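You operate a simulated robot arm through the tools that you are given. There is no shell and no other tool.

The job below is to be done with a simulated two-armed robot. You get a single attempt, and the scene is never put back.

Task
Lay ply two crosswise on ply one, then the walnut leaf on top.
Fine: draw the fence back first; ply two's tab points to the aisle; the leaf's grain runs as ply one's, its tab toward the rib rack; close the fence on the stack last.

The check looks at the end state, three seconds after you hand in, the way a careful person would. Anything else that was tipped, shoved, dropped, spilled or broken makes it a failure.

Robot
Two 7-joint arms with two-finger parallel grippers on one trunk that stands fixed in place. Base frame: the origin is at the foot of the trunk, x ahead of it, y to its left, z up; the work surface is at about z = 90. Units: cm, degrees, N and s.
The left shoulder is at [2, 13.8, 125], the right one opposite. With the tool pointing down near the work surface each hand reaches from about 10 to 50 cm from the base axis, measured 20 degrees to its own side. Payload 1.57 kg a hand.
The tool frame of a hand sits at the grasp point between the pads (the TCP): z along the fingers, y along the line on which they close. The tips reach 3 cm beyond it. The gripper opens to 8 cm. The fingers are 1.7 cm wide and 1.2 cm thick; the gripper's body (4 by 8.2 cm) begins 8 cm behind the TCP.
Orientation is that of the tool frame in the base frame, as [roll, pitch, yaw] about the fixed x, y, z axes, in that order (R = Rz(yaw) Ry(pitch) Rx(roll)). With the fingers straight down and closing along the base's y, the tool's x points along the base's -x, its y along +y and its z along -z.

Tools
- The arms move only by the tool play_rows. It takes "left_rows", "right_rows" or both (then of equal length, played together; a hand with none holds still); each is a list of rows, each an object (a shift or turn left out is 0, a gripper value left out holds the last) with "offset": the shift along the base's x, y, z in cm, a list of three; "rot": the turn, a rotation vector about the base's x, y, z in degrees, a list of three. In form: [{"offset": [tx, ty, tz], "rot": [wx, wy, wz]}, ...]. A call has 1 to 20 rows; each row shifts and turns the commanded pose from where the row before left it. "left_gripper" and "right_gripper" are, for a hand that has rows, the gripper command, from -1 (shut) to 1 (fully open), values between in proportion, set as the call begins (left out, the last holds). Each row takes 0.2 s and may step no farther than 5 cm and 8.6 degrees from the row before; otherwise, or with a gripper value out of range, the whole call is refused. A pose out of reach is approached as far as the arm can. The call stops where the force on the tool passes 40 N (or 10 N more than at its start, if that is more) or the arm is blocked; 0.2 s more then pass. The fingers move at their own pace (about 4.5 cm/s each) and stop on an object; they squeeze with about 26 N. The grip force told is the motor's: it shows also when the fingers shut on nothing. Time passes only in rows, and 0.2 s behind the last, so rows that do not move let the fingers close. It gives the time, the measured TCP pose, the force on the tool (base axes), the opening and the grip force at its end, in the units of the frame above (readings bear some noise), with the torque about the TCP (base axes, N m) and any sound that the robot's microphone picked up.
- Cameras (640 x 400 px; columns grow to the right, rows downward): "scene" is now at [18.89, 1.9, 116.38]; the picture's right is [0.21, -0.98, 0.00], its down [-0.26, -0.05, -0.96] and it looks along [0.94, 0.20, -0.27] (base axes); focal length 214 px, centre (320, 200). "left" rides on the left gripper at [7.2, 0.7, -12.2] in its tool frame; the picture's right is [-0.09, 1.00, 0.00], its down [-0.84, -0.08, -0.54] and it looks along [-0.54, -0.05, 0.84] (tool axes); focal length 238 px, centre (320, 200). "right" rides on the right gripper at [7.2, -0.7, -12.2] in its tool frame; the picture's right is [0.09, 1.00, 0.00], its down [-0.84, 0.08, -0.54] and it looks along [-0.54, 0.05, 0.84] (tool axes); focal length 238 px, centre (320, 200). There is no depth. A picture from a camera that has moved, and an enlarged one, comes with that camera's place and axes in the base frame and with its lens.
- camera(camera): a new picture of that camera. No time passes.
- lift_body(by): slides the trunk up (or, below 0, down) by that many cm; the arms and the scene camera ride with it, the base frame stays. It gives what a move gives, with no picture.
- pan_tilt(pan, tilt): turns the head with the scene camera to pan (to the left, within 60 degrees either way) and tilt (down, from -29 to 69), counted from straight ahead of the robot. It gives what a move gives.
- enlarge(camera, box): a new picture of the part [left, top, right, bottom] of that camera's present view, enlarged. No time passes.
- close_job(): hands the job in; it is judged then, once.

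Places have to be worked out from the pictures, the camera data and where the tool is seen. Open the grippers and draw the arms clear of the work before you hand the job in, unless the task says otherwise.

The tools are called after "Emit:" by a JSON object that holds its "method" and its "body". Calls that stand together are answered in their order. play_rows: Moves the arms, as the interface text tells. Its arguments: {"type":"object","properties":{"left_rows":{"type":"array"},"left_gripper":{"type":"number"},"right_rows":{"type":"array"},"right_gripper":{"type":"number"}},"required":[]} The other tools are called the same way: lift_body (by) moves the trunk up or down; pan_tilt (pan, tilt) turns the head that bears the scene camera; camera (camera) takes a picture; enlarge (camera, box) takes an enlarged picture of a part of a camera's view; close_job () hands the job in.

At the start:

```text
time: 0.0
left_ee_pos: [28.88, 40.97, 112.02]
left_ee_rot: [-180.0, -0.1, -180.0]
left_ft_force: [-0.6, 0.1, 0.3]
left_torque: [0.04, 0.0, 0.02]
left_opening: 8.01
left_grasp_force: 0.1
right_ee_pos: [28.61, 0.44, 115.48]
right_ee_rot: [-179.9, -7.4, -179.8]
right_ft_force: [0.3, -0.6, -0.9]
right_torque: [0.01, -0.01, -0.01]
right_opening: 7.99
right_grasp_force: 0.0
trunk travel left (down, up): [-62.5, 61.5]
head pan, tilt (commanded): [11.9, 15.4]
```

scene: 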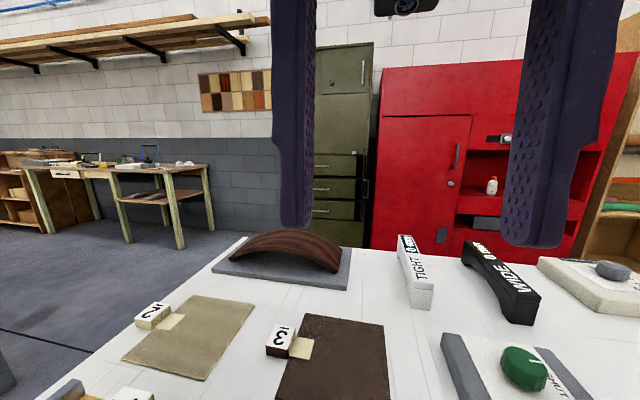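
right: 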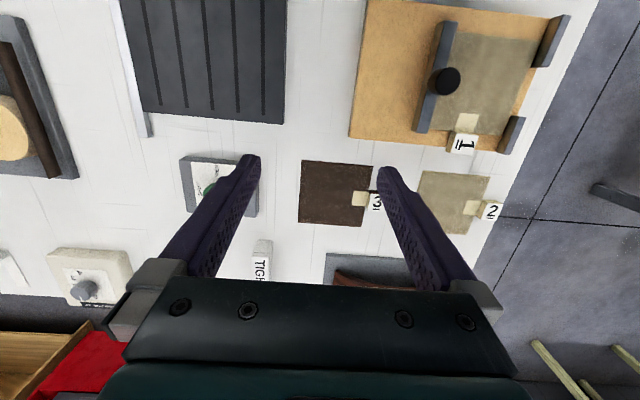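
left: 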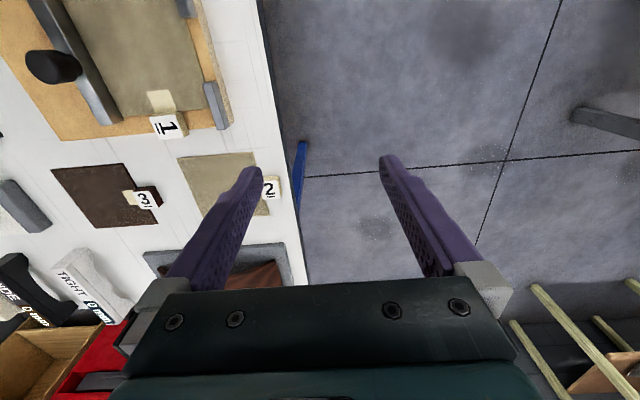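

I start by looking over the whole work surface with the head tilted down, before moving anything.

Emit:
{"method": "pan_tilt", "body": {"pan": 15, "tilt": 60}}

Emit:
{"method": "camera", "body": {"camera": "scene"}}

```text
time: 1.1
left_ee_pos: [28.91, 40.97, 111.96]
left_ee_rot: [180.0, 0.0, -180.0]
left_ft_force: [0.1, 1.4, 0.5]
left_torque: [0.0, 0.01, 0.0]
left_opening: 7.98
left_grasp_force: 0.1
right_ee_pos: [28.44, 0.32, 115.39]
right_ee_rot: [-179.8, -7.5, -179.9]
right_ft_force: [0.3, 1.0, 0.3]
right_torque: [0.03, 0.0, -0.02]
right_opening: 8.0
right_grasp_force: 0.2
trunk travel left (down, up): [-62.5, 61.5]
head pan, tilt (commanded): [15.0, 60.0]
```

```text
taken
camera scene: at [16.2, 1.7, 109.83], right [0.26, -0.97, 0.0], down [-0.84, -0.22, -0.5], along [0.48, 0.13, -0.87], focal length 214 px, centre (320, 200)
```

scene: 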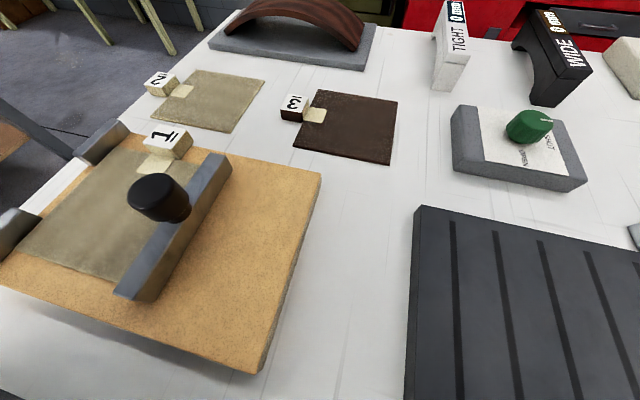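

The jig with ply one, the fence with its knob, ply two and leaf "3" are visible. I look around to find the aisle, the rib rack and any signs.

Emit:
{"method": "enlarge", "body": {"camera": "scene", "box": [0, 60, 330, 380]}}

Emit:
{"method": "enlarge", "body": {"camera": "scene", "box": [260, 60, 440, 180]}}

Emit:
{"method": "pan_tilt", "body": {"pan": -40, "tilt": 30}}

Emit:
{"method": "camera", "body": {"camera": "scene"}}

Emit:
{"method": "pan_tilt", "body": {"pan": 50, "tilt": 25}}

Emit:
{"method": "camera", "body": {"camera": "scene"}}

Emit:
{"method": "pan_tilt", "body": {"pan": 5, "tilt": 0}}

Emit:
{"method": "camera", "body": {"camera": "scene"}}

```text
1.25 times, centred on (165, 220) of scene
camera zoom: at [16.2, 1.7, 109.83], right [0.26, -0.97, 0.0], down [-0.84, -0.22, -0.5], along [0.48, 0.13, -0.87], focal length 268 px, centre (514, 175)
```

zoom: 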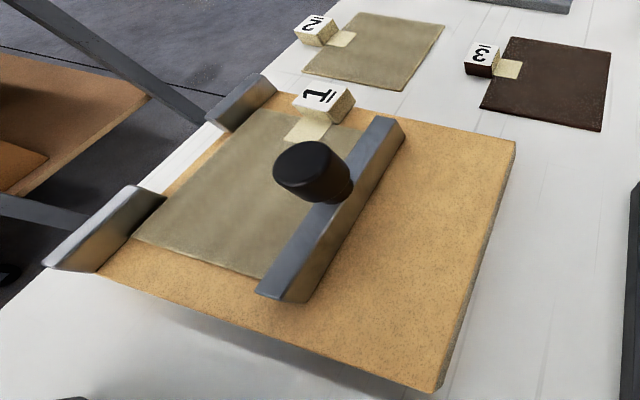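

```text
3.33 times, centred on (350, 120) of scene
camera zoom: at [16.2, 1.7, 109.83], right [0.26, -0.97, 0.0], down [-0.84, -0.22, -0.5], along [0.48, 0.13, -0.87], focal length 715 px, centre (220, 467)
```

zoom: 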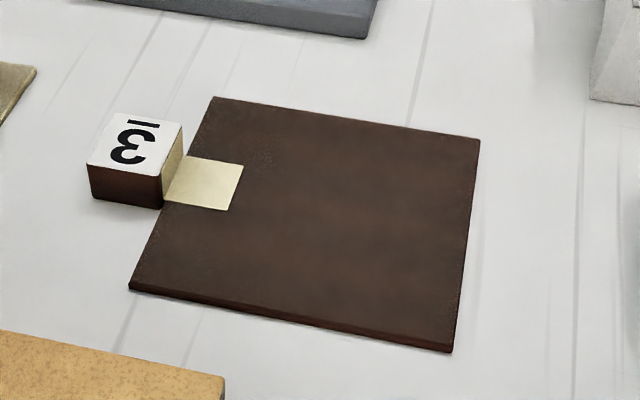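

```text
time: 2.4
left_ee_pos: [28.91, 41.07, 111.94]
left_ee_rot: [-179.9, 0.1, 180.0]
left_ft_force: [1.0, 0.2, -0.3]
left_torque: [0.0, 0.01, 0.01]
left_opening: 7.99
left_grasp_force: 0.1
right_ee_pos: [28.56, 0.35, 115.46]
right_ee_rot: [-179.8, -7.4, -179.9]
right_ft_force: [-0.1, -0.1, -0.2]
right_torque: [-0.04, -0.01, 0.0]
right_opening: 8.0
right_grasp_force: 0.0
trunk travel left (down, up): [-62.5, 61.5]
head pan, tilt (commanded): [-40.0, 30.0]
```

```text
taken
camera scene: at [16.69, -5.84, 114.03], right [-0.64, -0.77, 0.0], down [-0.38, 0.32, -0.87], along [0.66, -0.56, -0.5], focal length 214 px, centre (320, 200)
```

scene: 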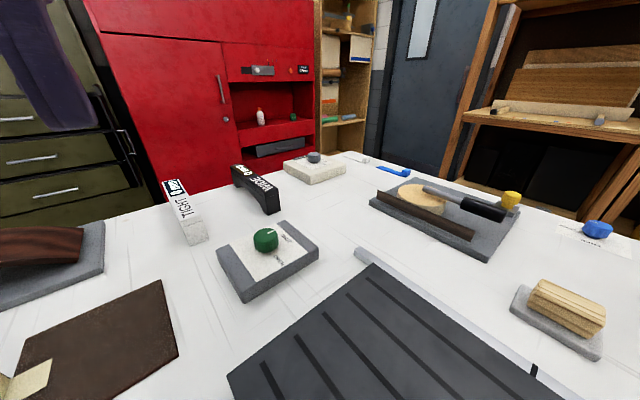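

```text
time: 4.0
left_ee_pos: [28.9, 40.99, 111.95]
left_ee_rot: [-180.0, 0.1, -180.0]
left_ft_force: [0.2, -0.7, -0.9]
left_torque: [-0.01, 0.0, 0.01]
left_opening: 8.02
left_grasp_force: 0.0
right_ee_pos: [28.5, 0.46, 115.45]
right_ee_rot: [-179.8, -7.4, -179.9]
right_ft_force: [0.4, -0.2, 0.0]
right_torque: [0.0, 0.01, -0.02]
right_opening: 7.99
right_grasp_force: 0.1
trunk travel left (down, up): [-62.5, 61.5]
head pan, tilt (commanded): [50.0, 25.0]
```

```text
taken
camera scene: at [15.68, 7.02, 114.83], right [0.77, -0.64, 0.0], down [-0.27, -0.32, -0.91], along [0.58, 0.69, -0.42], focal length 214 px, centre (320, 200)
```

scene: 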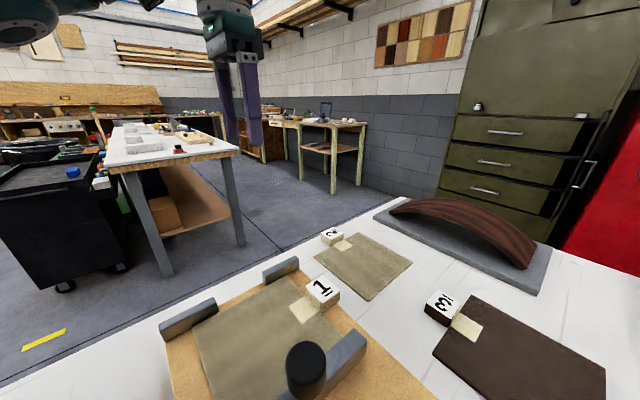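

```text
time: 5.1
left_ee_pos: [28.86, 41.13, 111.97]
left_ee_rot: [179.9, 0.0, 179.9]
left_ft_force: [1.2, -0.4, -0.2]
left_torque: [0.02, -0.01, -0.02]
left_opening: 8.01
left_grasp_force: 0.2
right_ee_pos: [28.54, 0.23, 115.29]
right_ee_rot: [-179.7, -7.5, -179.9]
right_ft_force: [0.1, 0.3, 1.5]
right_torque: [0.04, -0.02, 0.0]
right_opening: 8.01
right_grasp_force: 0.0
trunk travel left (down, up): [-62.5, 61.5]
head pan, tilt (commanded): [5.0, 0.0]
```

```text
taken
camera scene: at [18.72, 0.76, 118.86], right [0.09, -1.0, 0.0], down [0.0, 0.0, -1.0], along [1.0, 0.09, 0.0], focal length 214 px, centre (320, 200)
```

scene: 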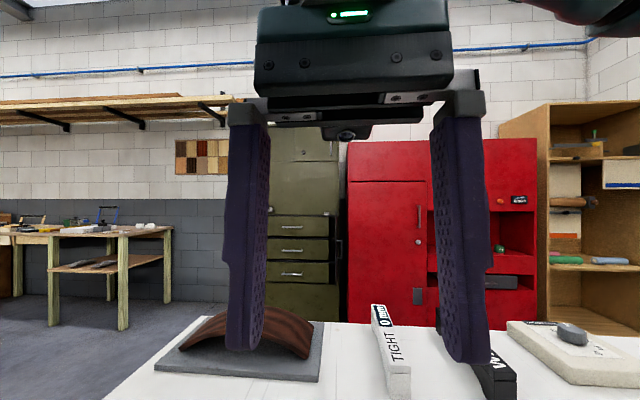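

The aisle is likely the floor to the left (+y). I look further right and enlarge to identify the rib rack.

Emit:
{"method": "pan_tilt", "body": {"pan": -60, "tilt": 15}}

Emit:
{"method": "camera", "body": {"camera": "scene"}}

Emit:
{"method": "enlarge", "body": {"camera": "scene", "box": [320, 0, 640, 200]}}

Emit:
{"method": "enlarge", "body": {"camera": "scene", "box": [320, 200, 640, 400]}}

Emit:
{"method": "enlarge", "body": {"camera": "scene", "box": [0, 200, 320, 400]}}

Emit:
{"method": "pan_tilt", "body": {"pan": -30, "tilt": 60}}

Emit:
{"method": "camera", "body": {"camera": "scene"}}

Emit:
{"method": "pan_tilt", "body": {"pan": 60, "tilt": 10}}

Emit:
{"method": "camera", "body": {"camera": "scene"}}

```text
time: 6.5
left_ee_pos: [28.8, 41.01, 112.0]
left_ee_rot: [-180.0, 0.1, -180.0]
left_ft_force: [-1.1, 0.8, -0.7]
left_torque: [0.01, 0.02, 0.0]
left_opening: 7.98
left_grasp_force: 0.1
right_ee_pos: [28.46, 0.26, 115.39]
right_ee_rot: [-179.7, -7.5, -179.9]
right_ft_force: [-0.6, -0.5, 1.0]
right_torque: [-0.02, -0.01, -0.01]
right_opening: 8.0
right_grasp_force: 0.1
trunk travel left (down, up): [-62.5, 61.5]
head pan, tilt (commanded): [-60.0, 15.0]
```

```text
taken
camera scene: at [14.43, -8.12, 116.45], right [-0.87, -0.5, 0.0], down [-0.13, 0.22, -0.97], along [0.48, -0.84, -0.26], focal length 214 px, centre (320, 200)
```

scene: 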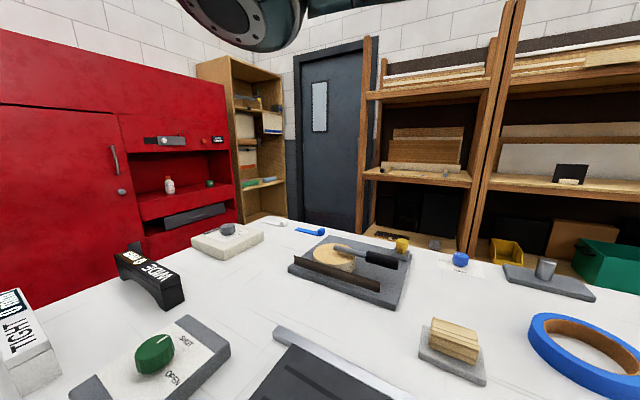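

```text
2.00 times, centred on (480, 100) of scene
camera zoom: at [14.43, -8.12, 116.45], right [-0.87, -0.5, 0.0], down [-0.13, 0.22, -0.97], along [0.48, -0.84, -0.26], focal length 429 px, centre (0, 400)
```

zoom: 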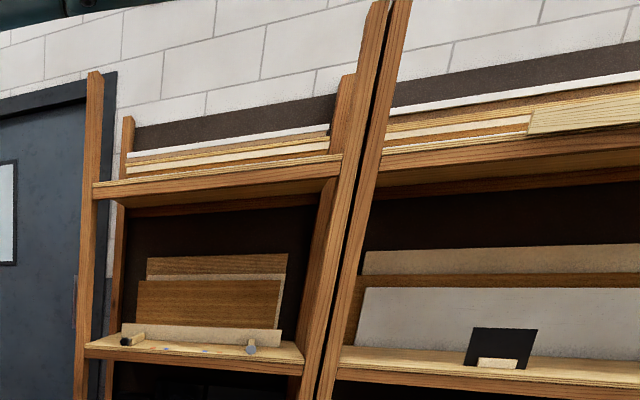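

```text
2.00 times, centred on (480, 300) of scene
camera zoom: at [14.43, -8.12, 116.45], right [-0.87, -0.5, 0.0], down [-0.13, 0.22, -0.97], along [0.48, -0.84, -0.26], focal length 429 px, centre (0, 0)
```

zoom: 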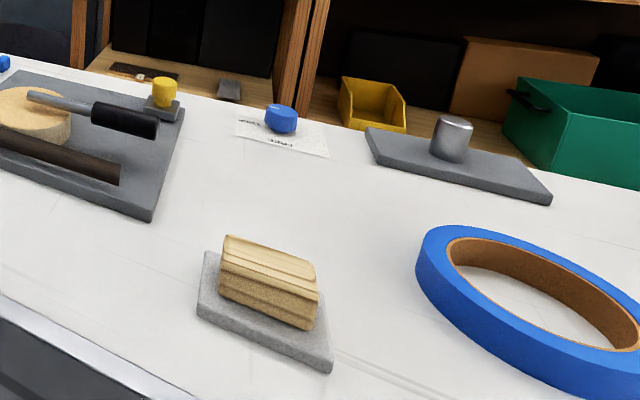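

```text
2.00 times, centred on (160, 300) of scene
camera zoom: at [14.43, -8.12, 116.45], right [-0.87, -0.5, 0.0], down [-0.13, 0.22, -0.97], along [0.48, -0.84, -0.26], focal length 429 px, centre (640, 0)
```

zoom: 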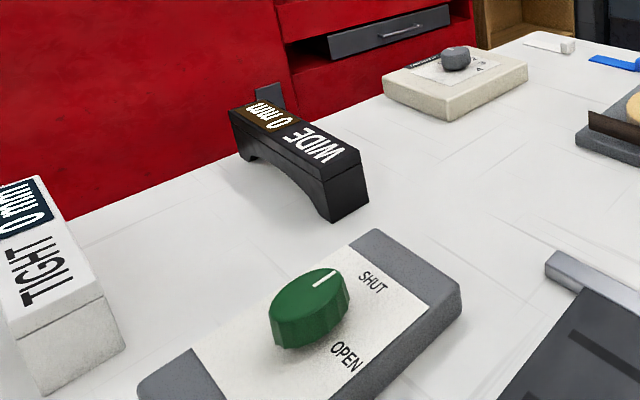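

```text
time: 7.6
left_ee_pos: [28.82, 40.96, 111.93]
left_ee_rot: [180.0, 0.0, 180.0]
left_ft_force: [0.4, -0.1, -0.4]
left_torque: [0.01, 0.0, 0.0]
left_opening: 8.01
left_grasp_force: 0.1
right_ee_pos: [28.58, 0.32, 115.38]
right_ee_rot: [-179.8, -7.5, -179.9]
right_ft_force: [-0.3, 0.2, -0.3]
right_torque: [0.01, 0.01, 0.01]
right_opening: 8.01
right_grasp_force: 0.0
trunk travel left (down, up): [-62.5, 61.5]
head pan, tilt (commanded): [-30.0, 60.0]
```

```text
taken
camera scene: at [15.53, -3.37, 109.83], right [-0.5, -0.87, 0.0], down [-0.75, 0.43, -0.5], along [0.43, -0.25, -0.87], focal length 214 px, centre (320, 200)
```

scene: 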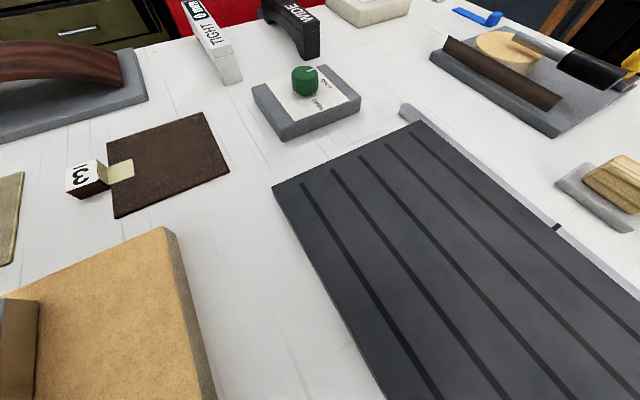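

```text
time: 9.3
left_ee_pos: [28.91, 41.04, 112.11]
left_ee_rot: [180.0, 0.1, -180.0]
left_ft_force: [-0.3, 0.2, 0.5]
left_torque: [0.0, -0.01, 0.0]
left_opening: 8.0
left_grasp_force: 0.1
right_ee_pos: [28.49, 0.3, 115.3]
right_ee_rot: [-179.7, -7.5, -179.9]
right_ft_force: [0.4, 0.2, 0.2]
right_torque: [0.03, 0.01, 0.02]
right_opening: 7.96
right_grasp_force: 0.1
trunk travel left (down, up): [-62.5, 61.5]
head pan, tilt (commanded): [60.0, 10.0]
```

```text
taken
camera scene: at [14.41, 8.02, 117.26], right [0.87, -0.5, 0.0], down [-0.09, -0.15, -0.98], along [0.49, 0.85, -0.17], focal length 214 px, centre (320, 200)
```

scene: 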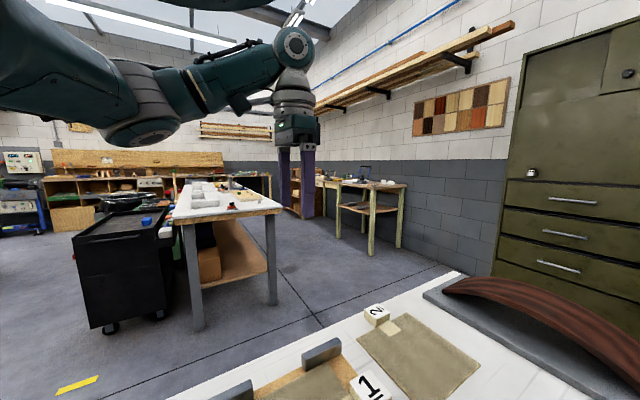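

The aisle is on +y. Now I need the grain directions and the rack's identity; enlarge wrist camera views.

Emit:
{"method": "enlarge", "body": {"camera": "left", "box": [0, 0, 300, 188]}}

Emit:
{"method": "enlarge", "body": {"camera": "left", "box": [40, 130, 280, 280]}}

Emit:
{"method": "enlarge", "body": {"camera": "right", "box": [280, 0, 600, 200]}}

Emit:
{"method": "enlarge", "body": {"camera": "right", "box": [280, 140, 520, 290]}}

Emit:
{"method": "enlarge", "body": {"camera": "right", "box": [0, 0, 320, 200]}}

```text
2.13 times, centred on (150, 94) of left
camera zoom: at [21.65, 41.72, 124.18], right [0.09, 1.0, 0.0], down [0.84, -0.08, 0.54], along [0.54, -0.05, -0.84], focal length 507 px, centre (682, 426)
```

zoom: 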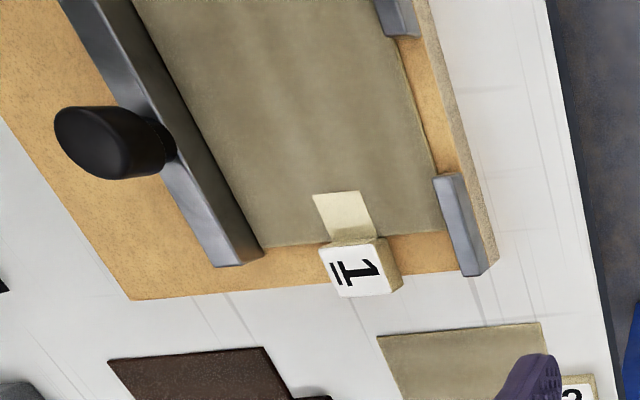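

```text
2.67 times, centred on (160, 205) of left
camera zoom: at [21.65, 41.72, 124.18], right [0.09, 1.0, 0.0], down [0.84, -0.08, 0.54], along [0.54, -0.05, -0.84], focal length 636 px, centre (747, 187)
```

zoom: 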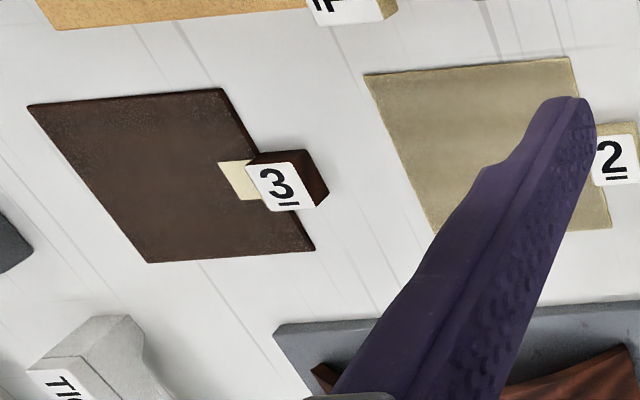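

```text
2.00 times, centred on (440, 100) of right
camera zoom: at [22.98, -0.33, 128.58], right [-0.09, 1.0, 0.01], down [0.9, 0.08, 0.43], along [0.42, 0.05, -0.9], focal length 477 px, centre (80, 400)
```

zoom: 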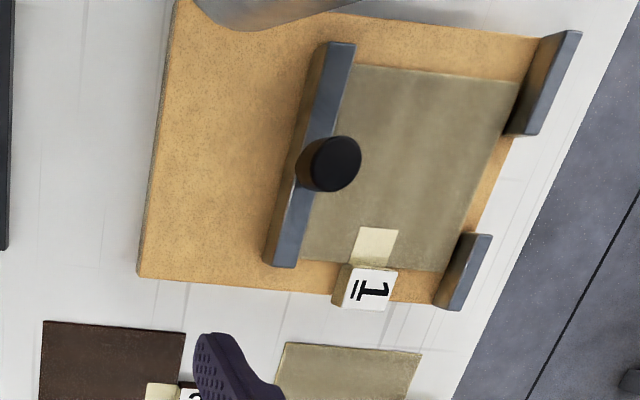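

```text
2.67 times, centred on (400, 215) of right
camera zoom: at [22.98, -0.33, 128.58], right [-0.09, 1.0, 0.01], down [0.9, 0.08, 0.43], along [0.42, 0.05, -0.9], focal length 636 px, centre (107, 160)
```

zoom: 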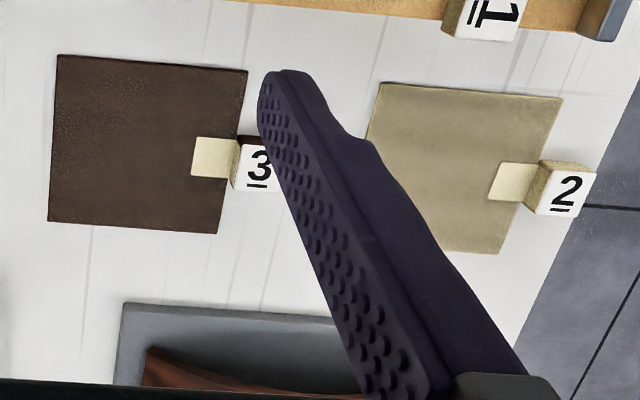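

```text
2.00 times, centred on (160, 100) of right
camera zoom: at [22.98, -0.33, 128.58], right [-0.09, 1.0, 0.01], down [0.9, 0.08, 0.43], along [0.42, 0.05, -0.9], focal length 477 px, centre (640, 400)
```

zoom: 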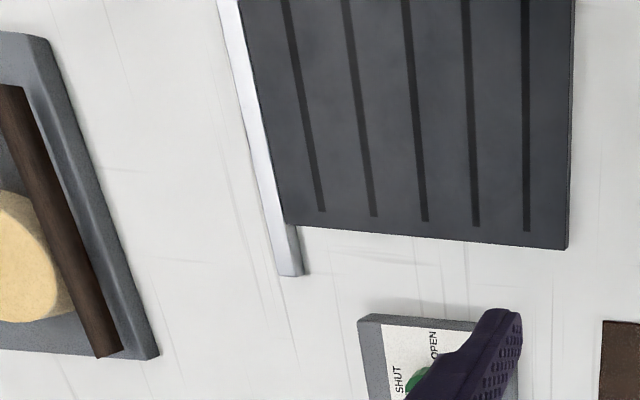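

Ply one's streaks look along x and ply two's along y. I zoom further on the leaf and the plies for grain.

Emit:
{"method": "enlarge", "body": {"camera": "right", "box": [290, 150, 394, 230]}}

Emit:
{"method": "enlarge", "body": {"camera": "right", "box": [410, 20, 550, 165]}}

Emit:
{"method": "enlarge", "body": {"camera": "right", "box": [410, 160, 514, 240]}}

Emit:
{"method": "pan_tilt", "body": {"pan": 10, "tilt": 40}}

Emit:
{"method": "enlarge", "body": {"camera": "scene", "box": [100, 40, 420, 240]}}

```text
5.00 times, centred on (342, 190) of right
camera zoom: at [22.98, -0.33, 128.58], right [-0.09, 1.0, 0.01], down [0.9, 0.08, 0.43], along [0.42, 0.05, -0.9], focal length 1192 px, centre (210, 250)
```

zoom: 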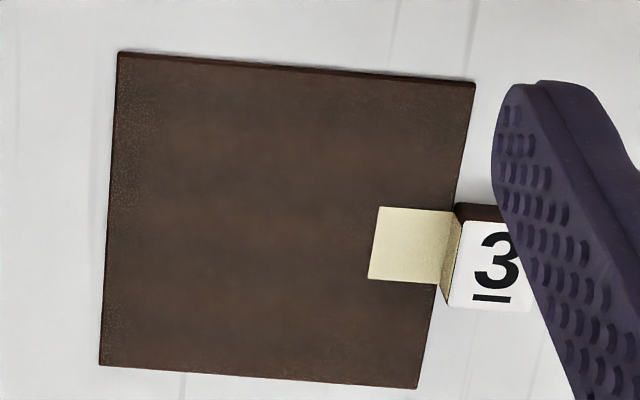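

```text
2.76 times, centred on (480, 92) of right
camera zoom: at [22.98, -0.33, 128.58], right [-0.09, 1.0, 0.01], down [0.9, 0.08, 0.43], along [0.42, 0.05, -0.9], focal length 658 px, centre (-121, 497)
```

zoom: 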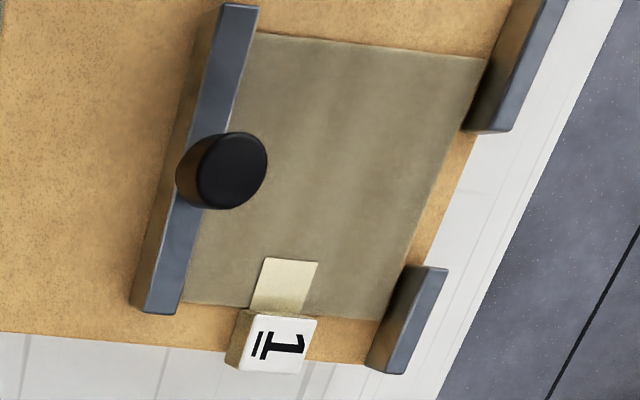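

```text
5.00 times, centred on (462, 200) of right
camera zoom: at [22.98, -0.33, 128.58], right [-0.09, 1.0, 0.01], down [0.9, 0.08, 0.43], along [0.42, 0.05, -0.9], focal length 1192 px, centre (-390, 200)
```

zoom: 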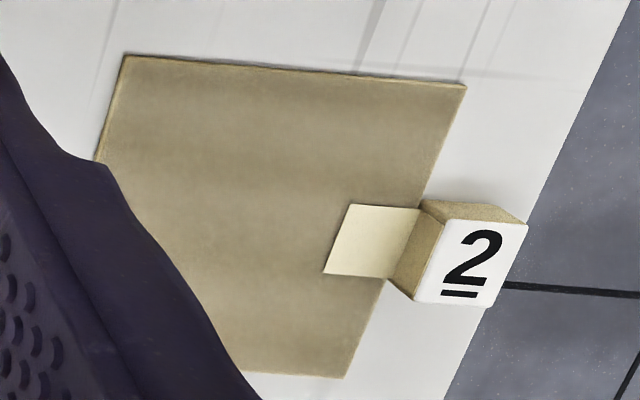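

```text
time: 10.4
left_ee_pos: [28.88, 40.98, 111.97]
left_ee_rot: [179.9, 0.0, 180.0]
left_ft_force: [0.5, -0.4, 0.4]
left_torque: [-0.02, -0.01, -0.03]
left_opening: 8.0
left_grasp_force: 0.0
right_ee_pos: [28.45, 0.31, 115.4]
right_ee_rot: [-179.8, -7.6, -179.9]
right_ft_force: [0.1, -0.9, -0.9]
right_torque: [0.0, -0.04, -0.03]
right_opening: 7.98
right_grasp_force: 0.1
trunk travel left (down, up): [-62.5, 61.5]
head pan, tilt (commanded): [10.0, 40.0]
```

```text
2.00 times, centred on (260, 140) of scene
camera zoom: at [18.13, 1.45, 112.5], right [0.17, -0.98, 0.0], down [-0.63, -0.11, -0.77], along [0.75, 0.13, -0.64], focal length 429 px, centre (440, 320)
```

zoom: 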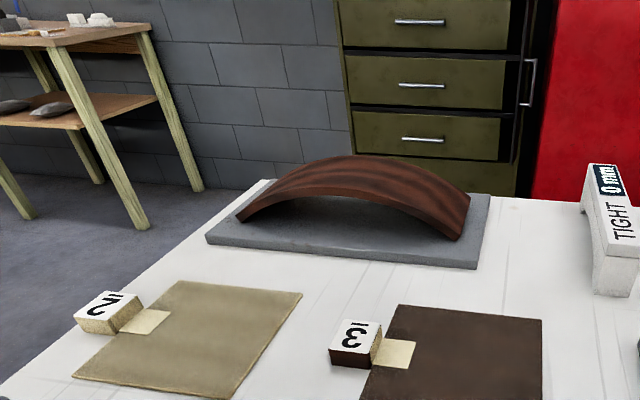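

All sheets are about 12 cm squares with centred tabs whose grain runs toward the tab, so the leaf's tab must go ±x. I look at the near-robot area of the bench for the rib rack, and at the tab blocks' shape.

Emit:
{"method": "enlarge", "body": {"camera": "scene", "box": [230, 180, 310, 230]}}

Emit:
{"method": "pan_tilt", "body": {"pan": 50, "tilt": 69}}

Emit:
{"method": "camera", "body": {"camera": "scene"}}

Emit:
{"method": "pan_tilt", "body": {"pan": -60, "tilt": 60}}

Emit:
{"method": "camera", "body": {"camera": "scene"}}

Emit:
{"method": "pan_tilt", "body": {"pan": 40, "tilt": 45}}

Emit:
{"method": "camera", "body": {"camera": "scene"}}

Emit:
{"method": "enlarge", "body": {"camera": "scene", "box": [160, 120, 400, 270]}}

```text
8.00 times, centred on (270, 205) of scene
camera zoom: at [18.13, 1.45, 112.5], right [0.17, -0.98, 0.0], down [-0.63, -0.11, -0.77], along [0.75, 0.13, -0.64], focal length 1716 px, centre (720, 160)
```

zoom: 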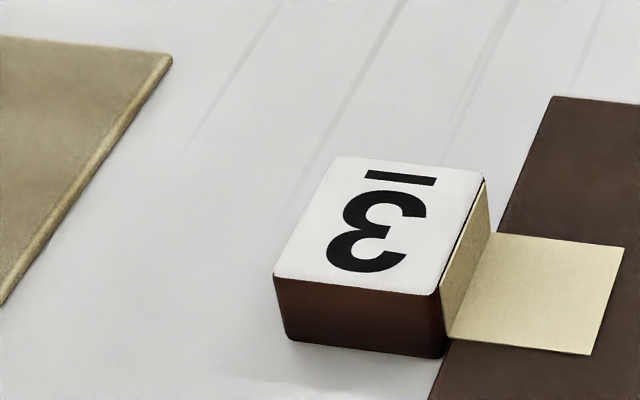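

```text
time: 11.5
left_ee_pos: [28.88, 41.0, 111.95]
left_ee_rot: [-180.0, 0.0, 180.0]
left_ft_force: [-1.1, -0.1, 0.1]
left_torque: [0.01, -0.04, 0.02]
left_opening: 8.0
left_grasp_force: 0.1
right_ee_pos: [28.51, 0.27, 115.44]
right_ee_rot: [-179.8, -7.6, -179.9]
right_ft_force: [0.2, 0.7, 0.4]
right_torque: [0.01, 0.03, 0.03]
right_opening: 8.0
right_grasp_force: 0.0
trunk travel left (down, up): [-62.5, 61.5]
head pan, tilt (commanded): [50.0, 68.8]
```

```text
taken
camera scene: at [13.36, 4.25, 108.89], right [0.77, -0.64, 0.0], down [-0.6, -0.71, -0.36], along [0.23, 0.28, -0.93], focal length 214 px, centre (320, 200)
```

scene: 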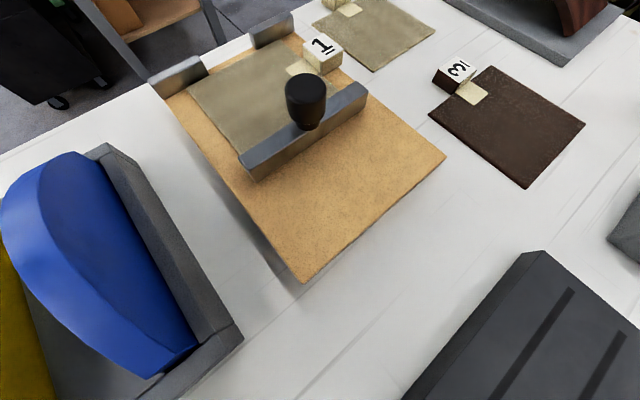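

```text
time: 13.4
left_ee_pos: [28.93, 41.06, 111.91]
left_ee_rot: [-180.0, 0.0, -179.9]
left_ft_force: [0.1, 1.0, -0.1]
left_torque: [-0.02, 0.0, -0.01]
left_opening: 8.01
left_grasp_force: 0.0
right_ee_pos: [28.4, 0.26, 115.42]
right_ee_rot: [-179.9, -7.5, -179.9]
right_ft_force: [0.0, -1.7, -0.7]
right_torque: [0.0, -0.01, -0.02]
right_opening: 7.98
right_grasp_force: 0.0
trunk travel left (down, up): [-62.5, 61.5]
head pan, tilt (commanded): [-60.0, 60.0]
```

```text
taken
camera scene: at [13.09, -5.8, 109.82], right [-0.87, -0.5, 0.0], down [-0.43, 0.75, -0.5], along [0.25, -0.43, -0.87], focal length 214 px, centre (320, 200)
```

scene: 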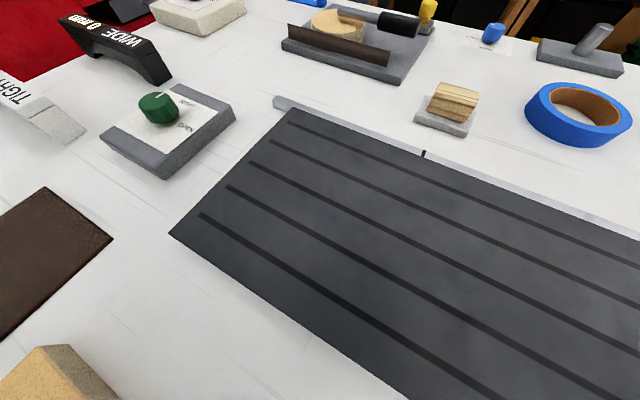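

```text
time: 15.2
left_ee_pos: [28.89, 40.96, 111.93]
left_ee_rot: [180.0, 0.0, 180.0]
left_ft_force: [0.5, -0.2, 1.2]
left_torque: [0.02, 0.01, 0.05]
left_opening: 8.0
left_grasp_force: 0.0
right_ee_pos: [28.47, 0.32, 115.37]
right_ee_rot: [-179.7, -7.5, -179.9]
right_ft_force: [-0.1, 0.4, 0.9]
right_torque: [-0.02, -0.01, 0.0]
right_opening: 8.0
right_grasp_force: 0.0
trunk travel left (down, up): [-62.5, 61.5]
head pan, tilt (commanded): [40.0, 45.0]
```

```text
taken
camera scene: at [15.99, 5.19, 111.77], right [0.64, -0.77, 0.0], down [-0.54, -0.45, -0.71], along [0.54, 0.45, -0.71], focal length 214 px, centre (320, 200)
```

scene: 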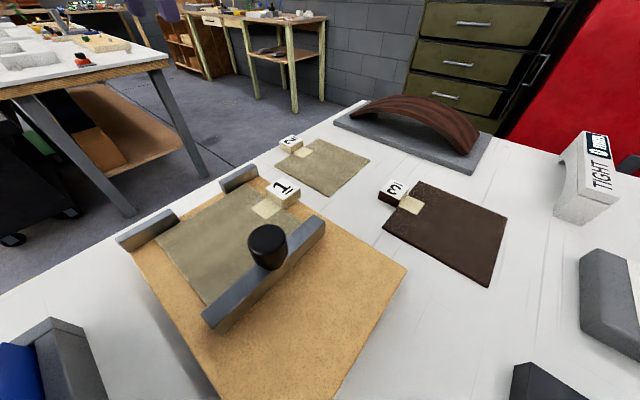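

```text
2.67 times, centred on (280, 195) of scene
camera zoom: at [15.99, 5.19, 111.77], right [0.64, -0.77, 0.0], down [-0.54, -0.45, -0.71], along [0.54, 0.45, -0.71], focal length 572 px, centre (427, 213)
```

zoom: 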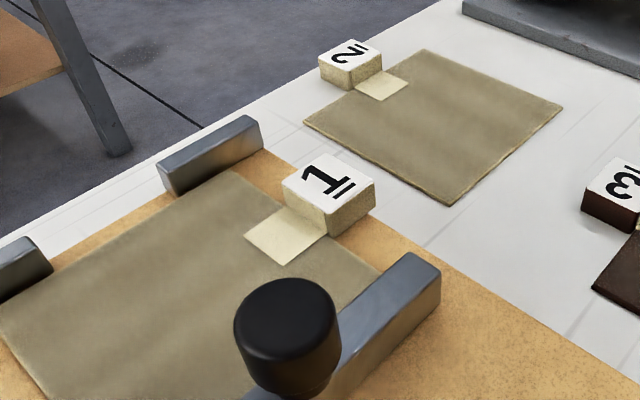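

There is a grey tray with curved blue and yellow pieces on edge at the near-left (about x≈1, y≈16) — likely the rib rack. I look at it better.

Emit:
{"method": "pan_tilt", "body": {"pan": 60, "tilt": 69}}

Emit:
{"method": "camera", "body": {"camera": "scene"}}

Emit:
{"method": "pan_tilt", "body": {"pan": 60, "tilt": 50}}

Emit:
{"method": "camera", "body": {"camera": "scene"}}

```text
time: 16.0
left_ee_pos: [28.89, 41.06, 112.0]
left_ee_rot: [-180.0, 0.0, 180.0]
left_ft_force: [0.3, 0.0, -1.0]
left_torque: [0.02, -0.03, -0.03]
left_opening: 8.02
left_grasp_force: 0.0
right_ee_pos: [28.49, 0.36, 115.42]
right_ee_rot: [-179.8, -7.5, -179.9]
right_ft_force: [0.3, -0.9, 0.1]
right_torque: [0.03, 0.02, 0.0]
right_opening: 7.99
right_grasp_force: 0.0
trunk travel left (down, up): [-62.5, 61.5]
head pan, tilt (commanded): [60.0, 68.8]
```

```text
taken
camera scene: at [12.56, 4.82, 108.89], right [0.87, -0.5, 0.0], down [-0.47, -0.81, -0.36], along [0.18, 0.31, -0.93], focal length 214 px, centre (320, 200)
```

scene: 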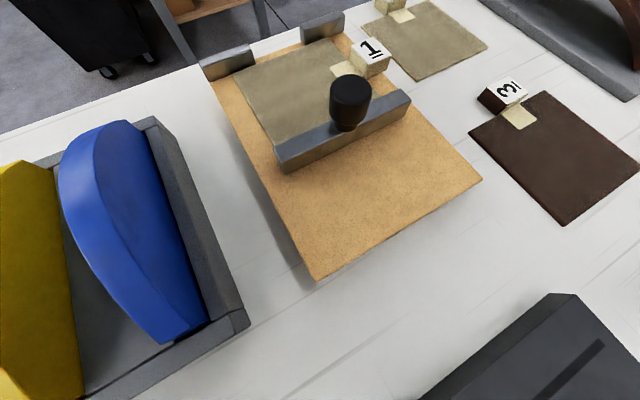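

```text
time: 16.9
left_ee_pos: [28.86, 40.97, 111.95]
left_ee_rot: [180.0, 0.0, -180.0]
left_ft_force: [0.5, 0.3, -0.5]
left_torque: [-0.01, 0.03, 0.01]
left_opening: 8.02
left_grasp_force: 0.0
right_ee_pos: [28.53, 0.26, 115.35]
right_ee_rot: [-179.8, -7.5, 180.0]
right_ft_force: [-0.1, -0.2, -0.2]
right_torque: [0.01, 0.02, -0.02]
right_opening: 7.99
right_grasp_force: 0.2
trunk travel left (down, up): [-62.5, 61.5]
head pan, tilt (commanded): [60.0, 50.0]
```

```text
taken
camera scene: at [13.6, 6.64, 111.07], right [0.87, -0.5, 0.0], down [-0.38, -0.66, -0.64], along [0.32, 0.56, -0.77], focal length 214 px, centre (320, 200)
```

scene: 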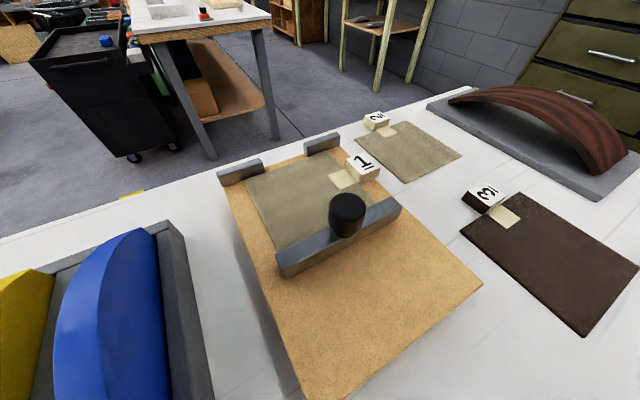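

That looks like a rack with coloured curved ribs on edge, on the -x side of the jig. I raise the trunk to get a fuller overhead view.

Emit:
{"method": "lift_body", "body": {"by": 30}}

Emit:
{"method": "pan_tilt", "body": {"pan": 60, "tilt": 69}}

Emit:
{"method": "camera", "body": {"camera": "scene"}}

Emit:
{"method": "pan_tilt", "body": {"pan": 20, "tilt": 69}}

Emit:
{"method": "camera", "body": {"camera": "scene"}}

Emit:
{"method": "pan_tilt", "body": {"pan": -50, "tilt": 60}}

Emit:
{"method": "camera", "body": {"camera": "scene"}}

```text
time: 19.9
left_ee_pos: [28.9, 41.13, 141.99]
left_ee_rot: [-180.0, 0.0, -179.9]
left_ft_force: [-0.1, 0.8, -0.4]
left_torque: [-0.03, 0.03, 0.0]
left_opening: 7.99
left_grasp_force: 0.1
right_ee_pos: [28.4, 0.31, 145.3]
right_ee_rot: [-179.8, -7.5, -180.0]
right_ft_force: [0.3, -0.6, 0.8]
right_torque: [0.01, -0.02, 0.0]
right_opening: 8.02
right_grasp_force: 0.1
trunk travel left (down, up): [-92.5, 31.5]
head pan, tilt (commanded): [60.0, 50.0]
```

```text
time: 20.7
left_ee_pos: [29.01, 41.02, 141.87]
left_ee_rot: [-180.0, 0.0, -180.0]
left_ft_force: [-0.4, -0.4, -0.3]
left_torque: [0.01, 0.01, -0.02]
left_opening: 8.02
left_grasp_force: 0.0
right_ee_pos: [28.46, 0.3, 145.4]
right_ee_rot: [-179.7, -7.4, -179.9]
right_ft_force: [0.2, -0.1, -0.4]
right_torque: [0.0, 0.01, -0.01]
right_opening: 8.02
right_grasp_force: 0.1
trunk travel left (down, up): [-92.5, 31.5]
head pan, tilt (commanded): [60.0, 68.8]
```

```text
taken
camera scene: at [12.55, 4.82, 138.89], right [0.87, -0.5, 0.0], down [-0.47, -0.81, -0.36], along [0.18, 0.31, -0.93], focal length 214 px, centre (320, 200)
```

scene: 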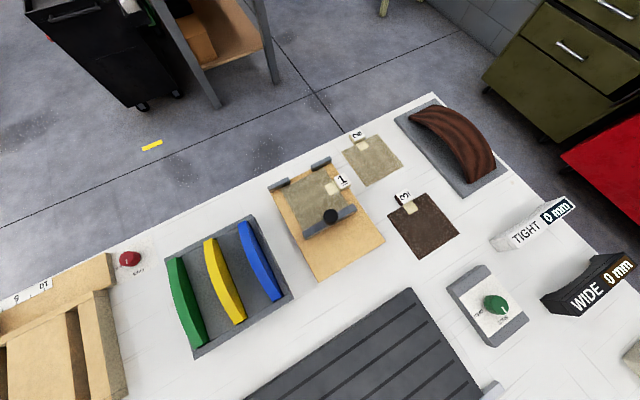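

```text
time: 21.7
left_ee_pos: [28.88, 41.04, 141.89]
left_ee_rot: [180.0, 0.0, 179.9]
left_ft_force: [-0.9, -0.1, 0.1]
left_torque: [0.04, -0.01, -0.01]
left_opening: 8.01
left_grasp_force: 0.0
right_ee_pos: [28.41, 0.21, 145.39]
right_ee_rot: [-179.8, -7.4, -179.8]
right_ft_force: [0.2, 0.7, -0.3]
right_torque: [-0.03, -0.02, 0.01]
right_opening: 8.0
right_grasp_force: 0.0
trunk travel left (down, up): [-92.5, 31.5]
head pan, tilt (commanded): [20.0, 68.8]
```

```text
taken
camera scene: at [15.01, 1.89, 138.88], right [0.34, -0.94, 0.0], down [-0.88, -0.32, -0.36], along [0.34, 0.12, -0.93], focal length 214 px, centre (320, 200)
```

scene: 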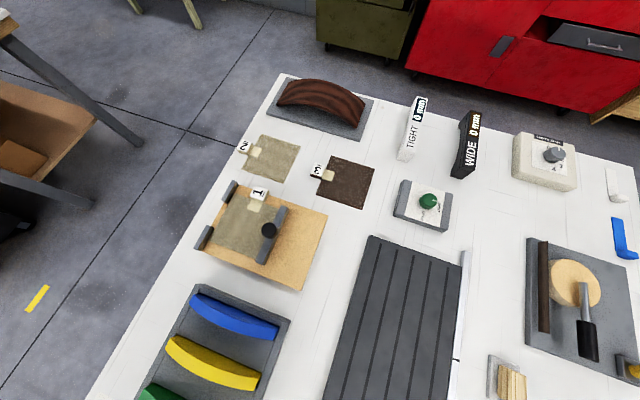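

```text
time: 23.1
left_ee_pos: [28.9, 41.04, 142.01]
left_ee_rot: [180.0, 0.1, -179.9]
left_ft_force: [0.4, 0.0, 0.2]
left_torque: [0.01, -0.01, -0.06]
left_opening: 7.99
left_grasp_force: 0.1
right_ee_pos: [28.53, 0.4, 145.27]
right_ee_rot: [-179.8, -7.5, -179.8]
right_ft_force: [-0.2, -0.1, -0.6]
right_torque: [-0.02, 0.0, -0.04]
right_opening: 7.99
right_grasp_force: 0.0
trunk travel left (down, up): [-92.5, 31.5]
head pan, tilt (commanded): [-50.0, 60.0]
```

```text
taken
camera scene: at [14.04, -5.13, 139.82], right [-0.77, -0.64, 0.0], down [-0.56, 0.66, -0.5], along [0.32, -0.38, -0.87], focal length 214 px, centre (320, 200)
```

scene: 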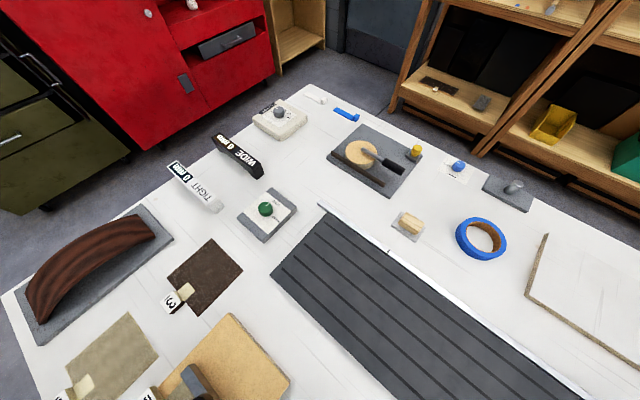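

The rib rack (tray with green, yellow and blue ribs) is on the -x side of the jig, so the leaf's tab must point to -x, also clear of block 1. Now I measure the jig more precisely from this height.

Emit:
{"method": "pan_tilt", "body": {"pan": 45, "tilt": 69}}

Emit:
{"method": "camera", "body": {"camera": "scene"}}

Emit:
{"method": "enlarge", "body": {"camera": "scene", "box": [220, 120, 380, 270]}}

Emit:
{"method": "enlarge", "body": {"camera": "scene", "box": [300, 100, 460, 200]}}

Emit:
{"method": "enlarge", "body": {"camera": "left", "box": [0, 0, 320, 200]}}

Emit:
{"method": "enlarge", "body": {"camera": "right", "box": [320, 0, 560, 150]}}

```text
time: 24.9
left_ee_pos: [28.94, 41.11, 141.94]
left_ee_rot: [179.9, 0.1, 179.9]
left_ft_force: [-0.2, -0.2, 0.7]
left_torque: [0.01, 0.04, -0.01]
left_opening: 8.02
left_grasp_force: 0.1
right_ee_pos: [28.53, 0.39, 145.27]
right_ee_rot: [-179.8, -7.5, -180.0]
right_ft_force: [0.7, 0.0, -0.8]
right_torque: [0.04, 0.03, 0.01]
right_opening: 8.02
right_grasp_force: 0.0
trunk travel left (down, up): [-92.5, 31.5]
head pan, tilt (commanded): [45.0, 68.8]
```

```text
taken
camera scene: at [13.71, 3.92, 138.88], right [0.71, -0.71, 0.0], down [-0.66, -0.66, -0.36], along [0.26, 0.26, -0.93], focal length 214 px, centre (320, 200)
```

scene: 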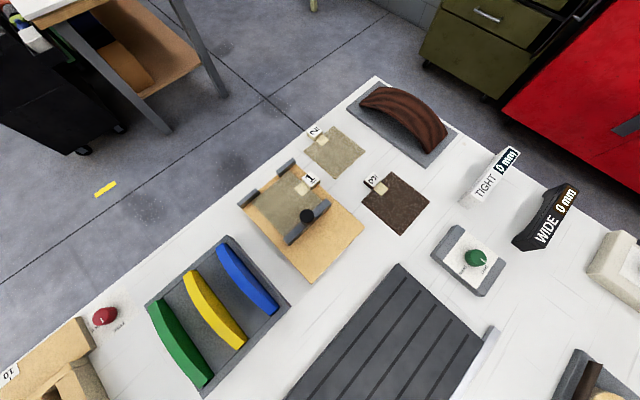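

```text
2.67 times, centred on (300, 195) of scene
camera zoom: at [13.71, 3.92, 138.88], right [0.71, -0.71, 0.0], down [-0.66, -0.66, -0.36], along [0.26, 0.26, -0.93], focal length 572 px, centre (373, 213)
```

zoom: 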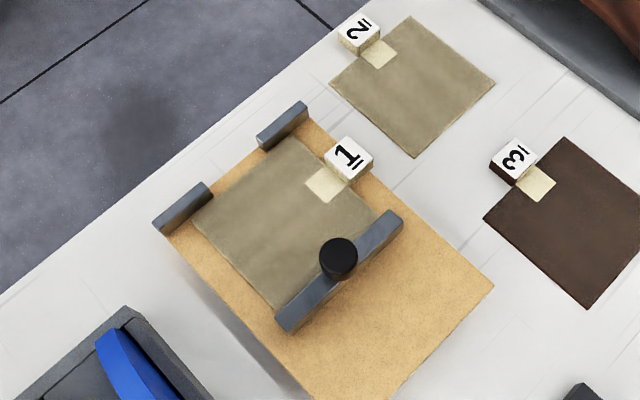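

```text
4.00 times, centred on (380, 150) of scene
camera zoom: at [13.71, 3.92, 138.88], right [0.71, -0.71, 0.0], down [-0.66, -0.66, -0.36], along [0.26, 0.26, -0.93], focal length 858 px, centre (80, 400)
```

zoom: 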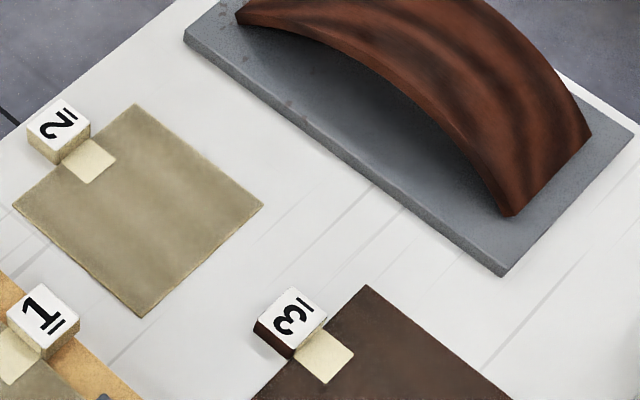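

```text
2.00 times, centred on (160, 100) of left
camera zoom: at [21.65, 41.72, 154.18], right [0.09, 1.0, 0.0], down [0.84, -0.08, 0.54], along [0.54, -0.05, -0.84], focal length 477 px, centre (640, 400)
```

zoom: 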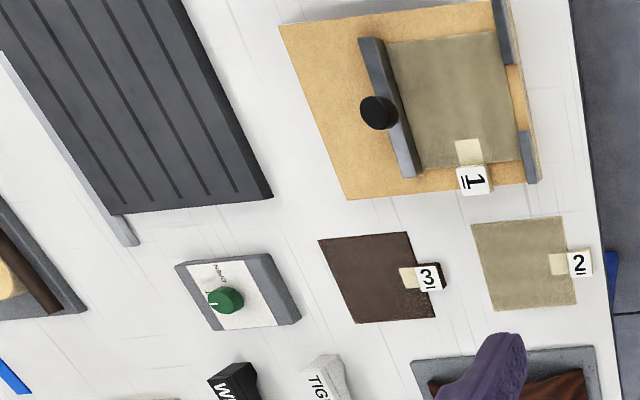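

```text
2.67 times, centred on (440, 75) of right
camera zoom: at [22.98, -0.33, 158.58], right [-0.09, 1.0, 0.01], down [0.9, 0.08, 0.43], along [0.42, 0.05, -0.9], focal length 636 px, centre (0, 533)
```

zoom: 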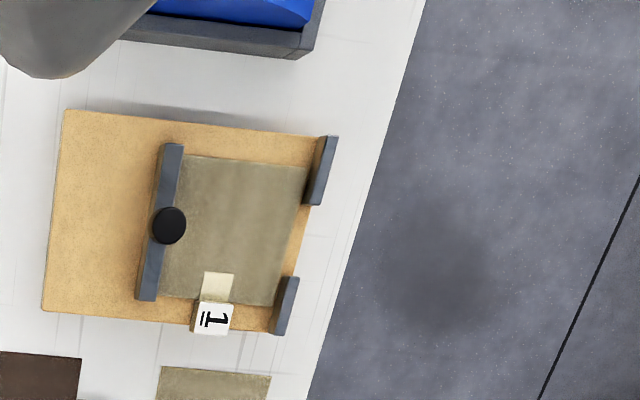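

The jig measures out: ply one centre ≈ (21.4, 21.9), knob ≈ (21.2, 15.2) with top near z 96.4, stop gap x ≈ 18.3–24.6. I move the right hand out to the right, then bring the trunk to +10.

Emit:
{"method": "play_rows", "body": {"right_rows": [{"offset": [0, -4.5, 0]}, {"offset": [0, -4.5, 0]}, {"offset": [0, -4.5, 0]}, {"offset": [0, -4.5, 0]}, {"offset": [0, -4.5, 0]}, {"offset": [0, -4.5, 0]}]}}

Emit:
{"method": "lift_body", "body": {"by": -20}}

Emit:
{"method": "play_rows", "body": {"left_rows": [{"offset": [-1.1, -3.7, -0.5]}, {"offset": [-1.1, -3.7, -0.5]}, {"offset": [-1.1, -3.7, -0.5]}, {"offset": [-1.1, -3.7, -0.5]}, {"offset": [-1.1, -3.7, -0.5]}, {"offset": [-1.1, -3.7, -0.5]}, {"offset": [-1.1, -3.6, -0.5]}, {"offset": [0, 0, -2]}, {"offset": [0, 0, -2]}]}}

Emit:
{"method": "camera", "body": {"camera": "left"}}

Emit:
{"method": "pan_tilt", "body": {"pan": 45, "tilt": 60}}

Emit:
{"method": "camera", "body": {"camera": "scene"}}

```text
time: 25.9
left_ee_pos: [28.9, 41.08, 142.07]
left_ee_rot: [-179.9, 0.0, -180.0]
left_ft_force: [0.1, 0.4, -0.5]
left_torque: [-0.01, 0.01, 0.02]
left_opening: 8.01
left_grasp_force: 0.1
right_ee_pos: [26.84, -17.69, 141.37]
right_ee_rot: [-172.5, -15.3, 179.7]
right_ft_force: [1.1, -0.6, 1.1]
right_torque: [-0.03, 0.01, 0.0]
right_opening: 7.99
right_grasp_force: 0.1
trunk travel left (down, up): [-92.5, 31.5]
head pan, tilt (commanded): [45.0, 68.8]
stopped in row 5 (right hand): the arm was blocked; the commanded pose is now the measured one
```

```text
time: 28.0
left_ee_pos: [28.93, 41.05, 122.04]
left_ee_rot: [-180.0, 0.1, 180.0]
left_ft_force: [-0.1, -0.2, -0.6]
left_torque: [0.01, 0.01, -0.03]
left_opening: 7.96
left_grasp_force: 0.0
right_ee_pos: [26.7, -17.65, 121.35]
right_ee_rot: [-172.4, -15.3, 179.6]
right_ft_force: [-0.1, -0.3, -0.2]
right_torque: [-0.03, -0.01, -0.01]
right_opening: 8.0
right_grasp_force: 0.1
trunk travel left (down, up): [-72.5, 51.5]
head pan, tilt (commanded): [45.0, 68.8]
```

```text
time: 28.8
left_ee_pos: [26.95, 33.03, 120.03]
left_ee_rot: [-176.3, -4.3, -169.4]
left_ft_force: [0.4, 0.3, -0.1]
left_torque: [0.01, 0.02, -0.01]
left_opening: 7.97
left_grasp_force: 0.0
right_ee_pos: [26.88, -17.56, 121.35]
right_ee_rot: [-172.3, -15.2, 179.6]
right_ft_force: [-0.1, 0.0, 0.4]
right_torque: [0.04, -0.01, 0.0]
right_opening: 8.01
right_grasp_force: 0.1
trunk travel left (down, up): [-72.5, 51.5]
head pan, tilt (commanded): [45.0, 68.8]
stopped in row 3 (left hand): the arm was blocked; the commanded pose is now the measured one
```

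```text
taken
camera left: at [20.53, 33.38, 132.7], right [-0.1, 0.99, -0.07], down [0.87, 0.12, 0.48], along [0.49, -0.01, -0.87], focal length 238 px, centre (320, 200)
```

left: 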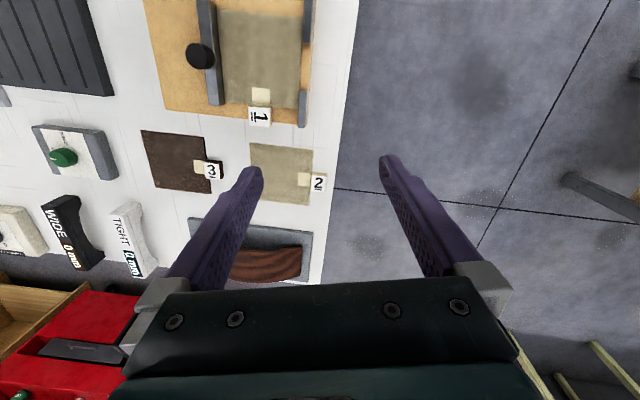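

```text
time: 29.5
left_ee_pos: [26.86, 33.2, 120.01]
left_ee_rot: [-176.3, -4.3, -169.5]
left_ft_force: [-0.2, 0.3, 0.0]
left_torque: [0.01, 0.01, 0.01]
left_opening: 8.01
left_grasp_force: 0.1
right_ee_pos: [26.78, -17.65, 121.31]
right_ee_rot: [-172.4, -15.4, 179.7]
right_ft_force: [-0.1, -0.5, 0.3]
right_torque: [-0.01, 0.01, 0.02]
right_opening: 7.99
right_grasp_force: 0.0
trunk travel left (down, up): [-72.5, 51.5]
head pan, tilt (commanded): [45.0, 60.0]
```

```text
taken
camera scene: at [14.47, 4.68, 119.82], right [0.71, -0.71, 0.0], down [-0.61, -0.61, -0.5], along [0.35, 0.35, -0.87], focal length 214 px, centre (320, 200)
```

scene: 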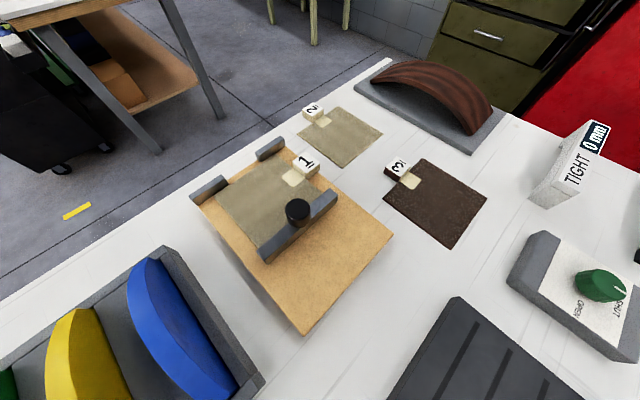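

The left arm lagged ("blocked") with its orientation off by ~12°, probably from moving too fast. I correct the orientation slowly before continuing.

Emit:
{"method": "play_rows", "body": {"left_rows": [{"rot": [1.1, -0.9, -2.6]}, {"rot": [1.1, -0.9, -2.6]}, {"rot": [1.1, -0.9, -2.6]}, {"rot": [1.1, -0.9, -2.7]}]}}

```text
time: 30.5
left_ee_pos: [27.24, 33.93, 119.66]
left_ee_rot: [-179.1, -2.4, -176.1]
left_ft_force: [-0.3, -0.3, 0.6]
left_torque: [0.0, 0.02, 0.04]
left_opening: 8.01
left_grasp_force: 0.1
right_ee_pos: [26.73, -17.61, 121.25]
right_ee_rot: [-172.4, -15.3, 179.7]
right_ft_force: [0.9, -0.2, -0.5]
right_torque: [-0.04, 0.0, -0.01]
right_opening: 8.0
right_grasp_force: 0.0
trunk travel left (down, up): [-72.5, 51.5]
head pan, tilt (commanded): [45.0, 60.0]
```

The pose was near the arm's inner limit at that height. I lower the hand relative to the shoulder, where reach is better, in small steps.

Emit:
{"method": "play_rows", "body": {"left_rows": [{"offset": [0, 0, -1.5]}, {"offset": [0, 0, -1.5]}, {"offset": [0, 0, -1.5]}, {"offset": [0, 0, -1.5]}, {"offset": [0, 0, -1.5]}, {"offset": [0, 0, -1.5]}, {"offset": [0, 0, -1.5]}, {"offset": [0, 0, -1.5]}]}}

```text
time: 32.3
left_ee_pos: [27.12, 33.09, 108.06]
left_ee_rot: [179.6, -0.2, -179.8]
left_ft_force: [0.1, -0.2, -0.4]
left_torque: [0.02, -0.01, 0.01]
left_opening: 8.0
left_grasp_force: 0.1
right_ee_pos: [26.77, -17.68, 121.31]
right_ee_rot: [-172.4, -15.2, 179.7]
right_ft_force: [0.8, 0.8, 0.0]
right_torque: [0.03, -0.01, -0.04]
right_opening: 8.02
right_grasp_force: 0.0
trunk travel left (down, up): [-72.5, 51.5]
head pan, tilt (commanded): [45.0, 60.0]
```

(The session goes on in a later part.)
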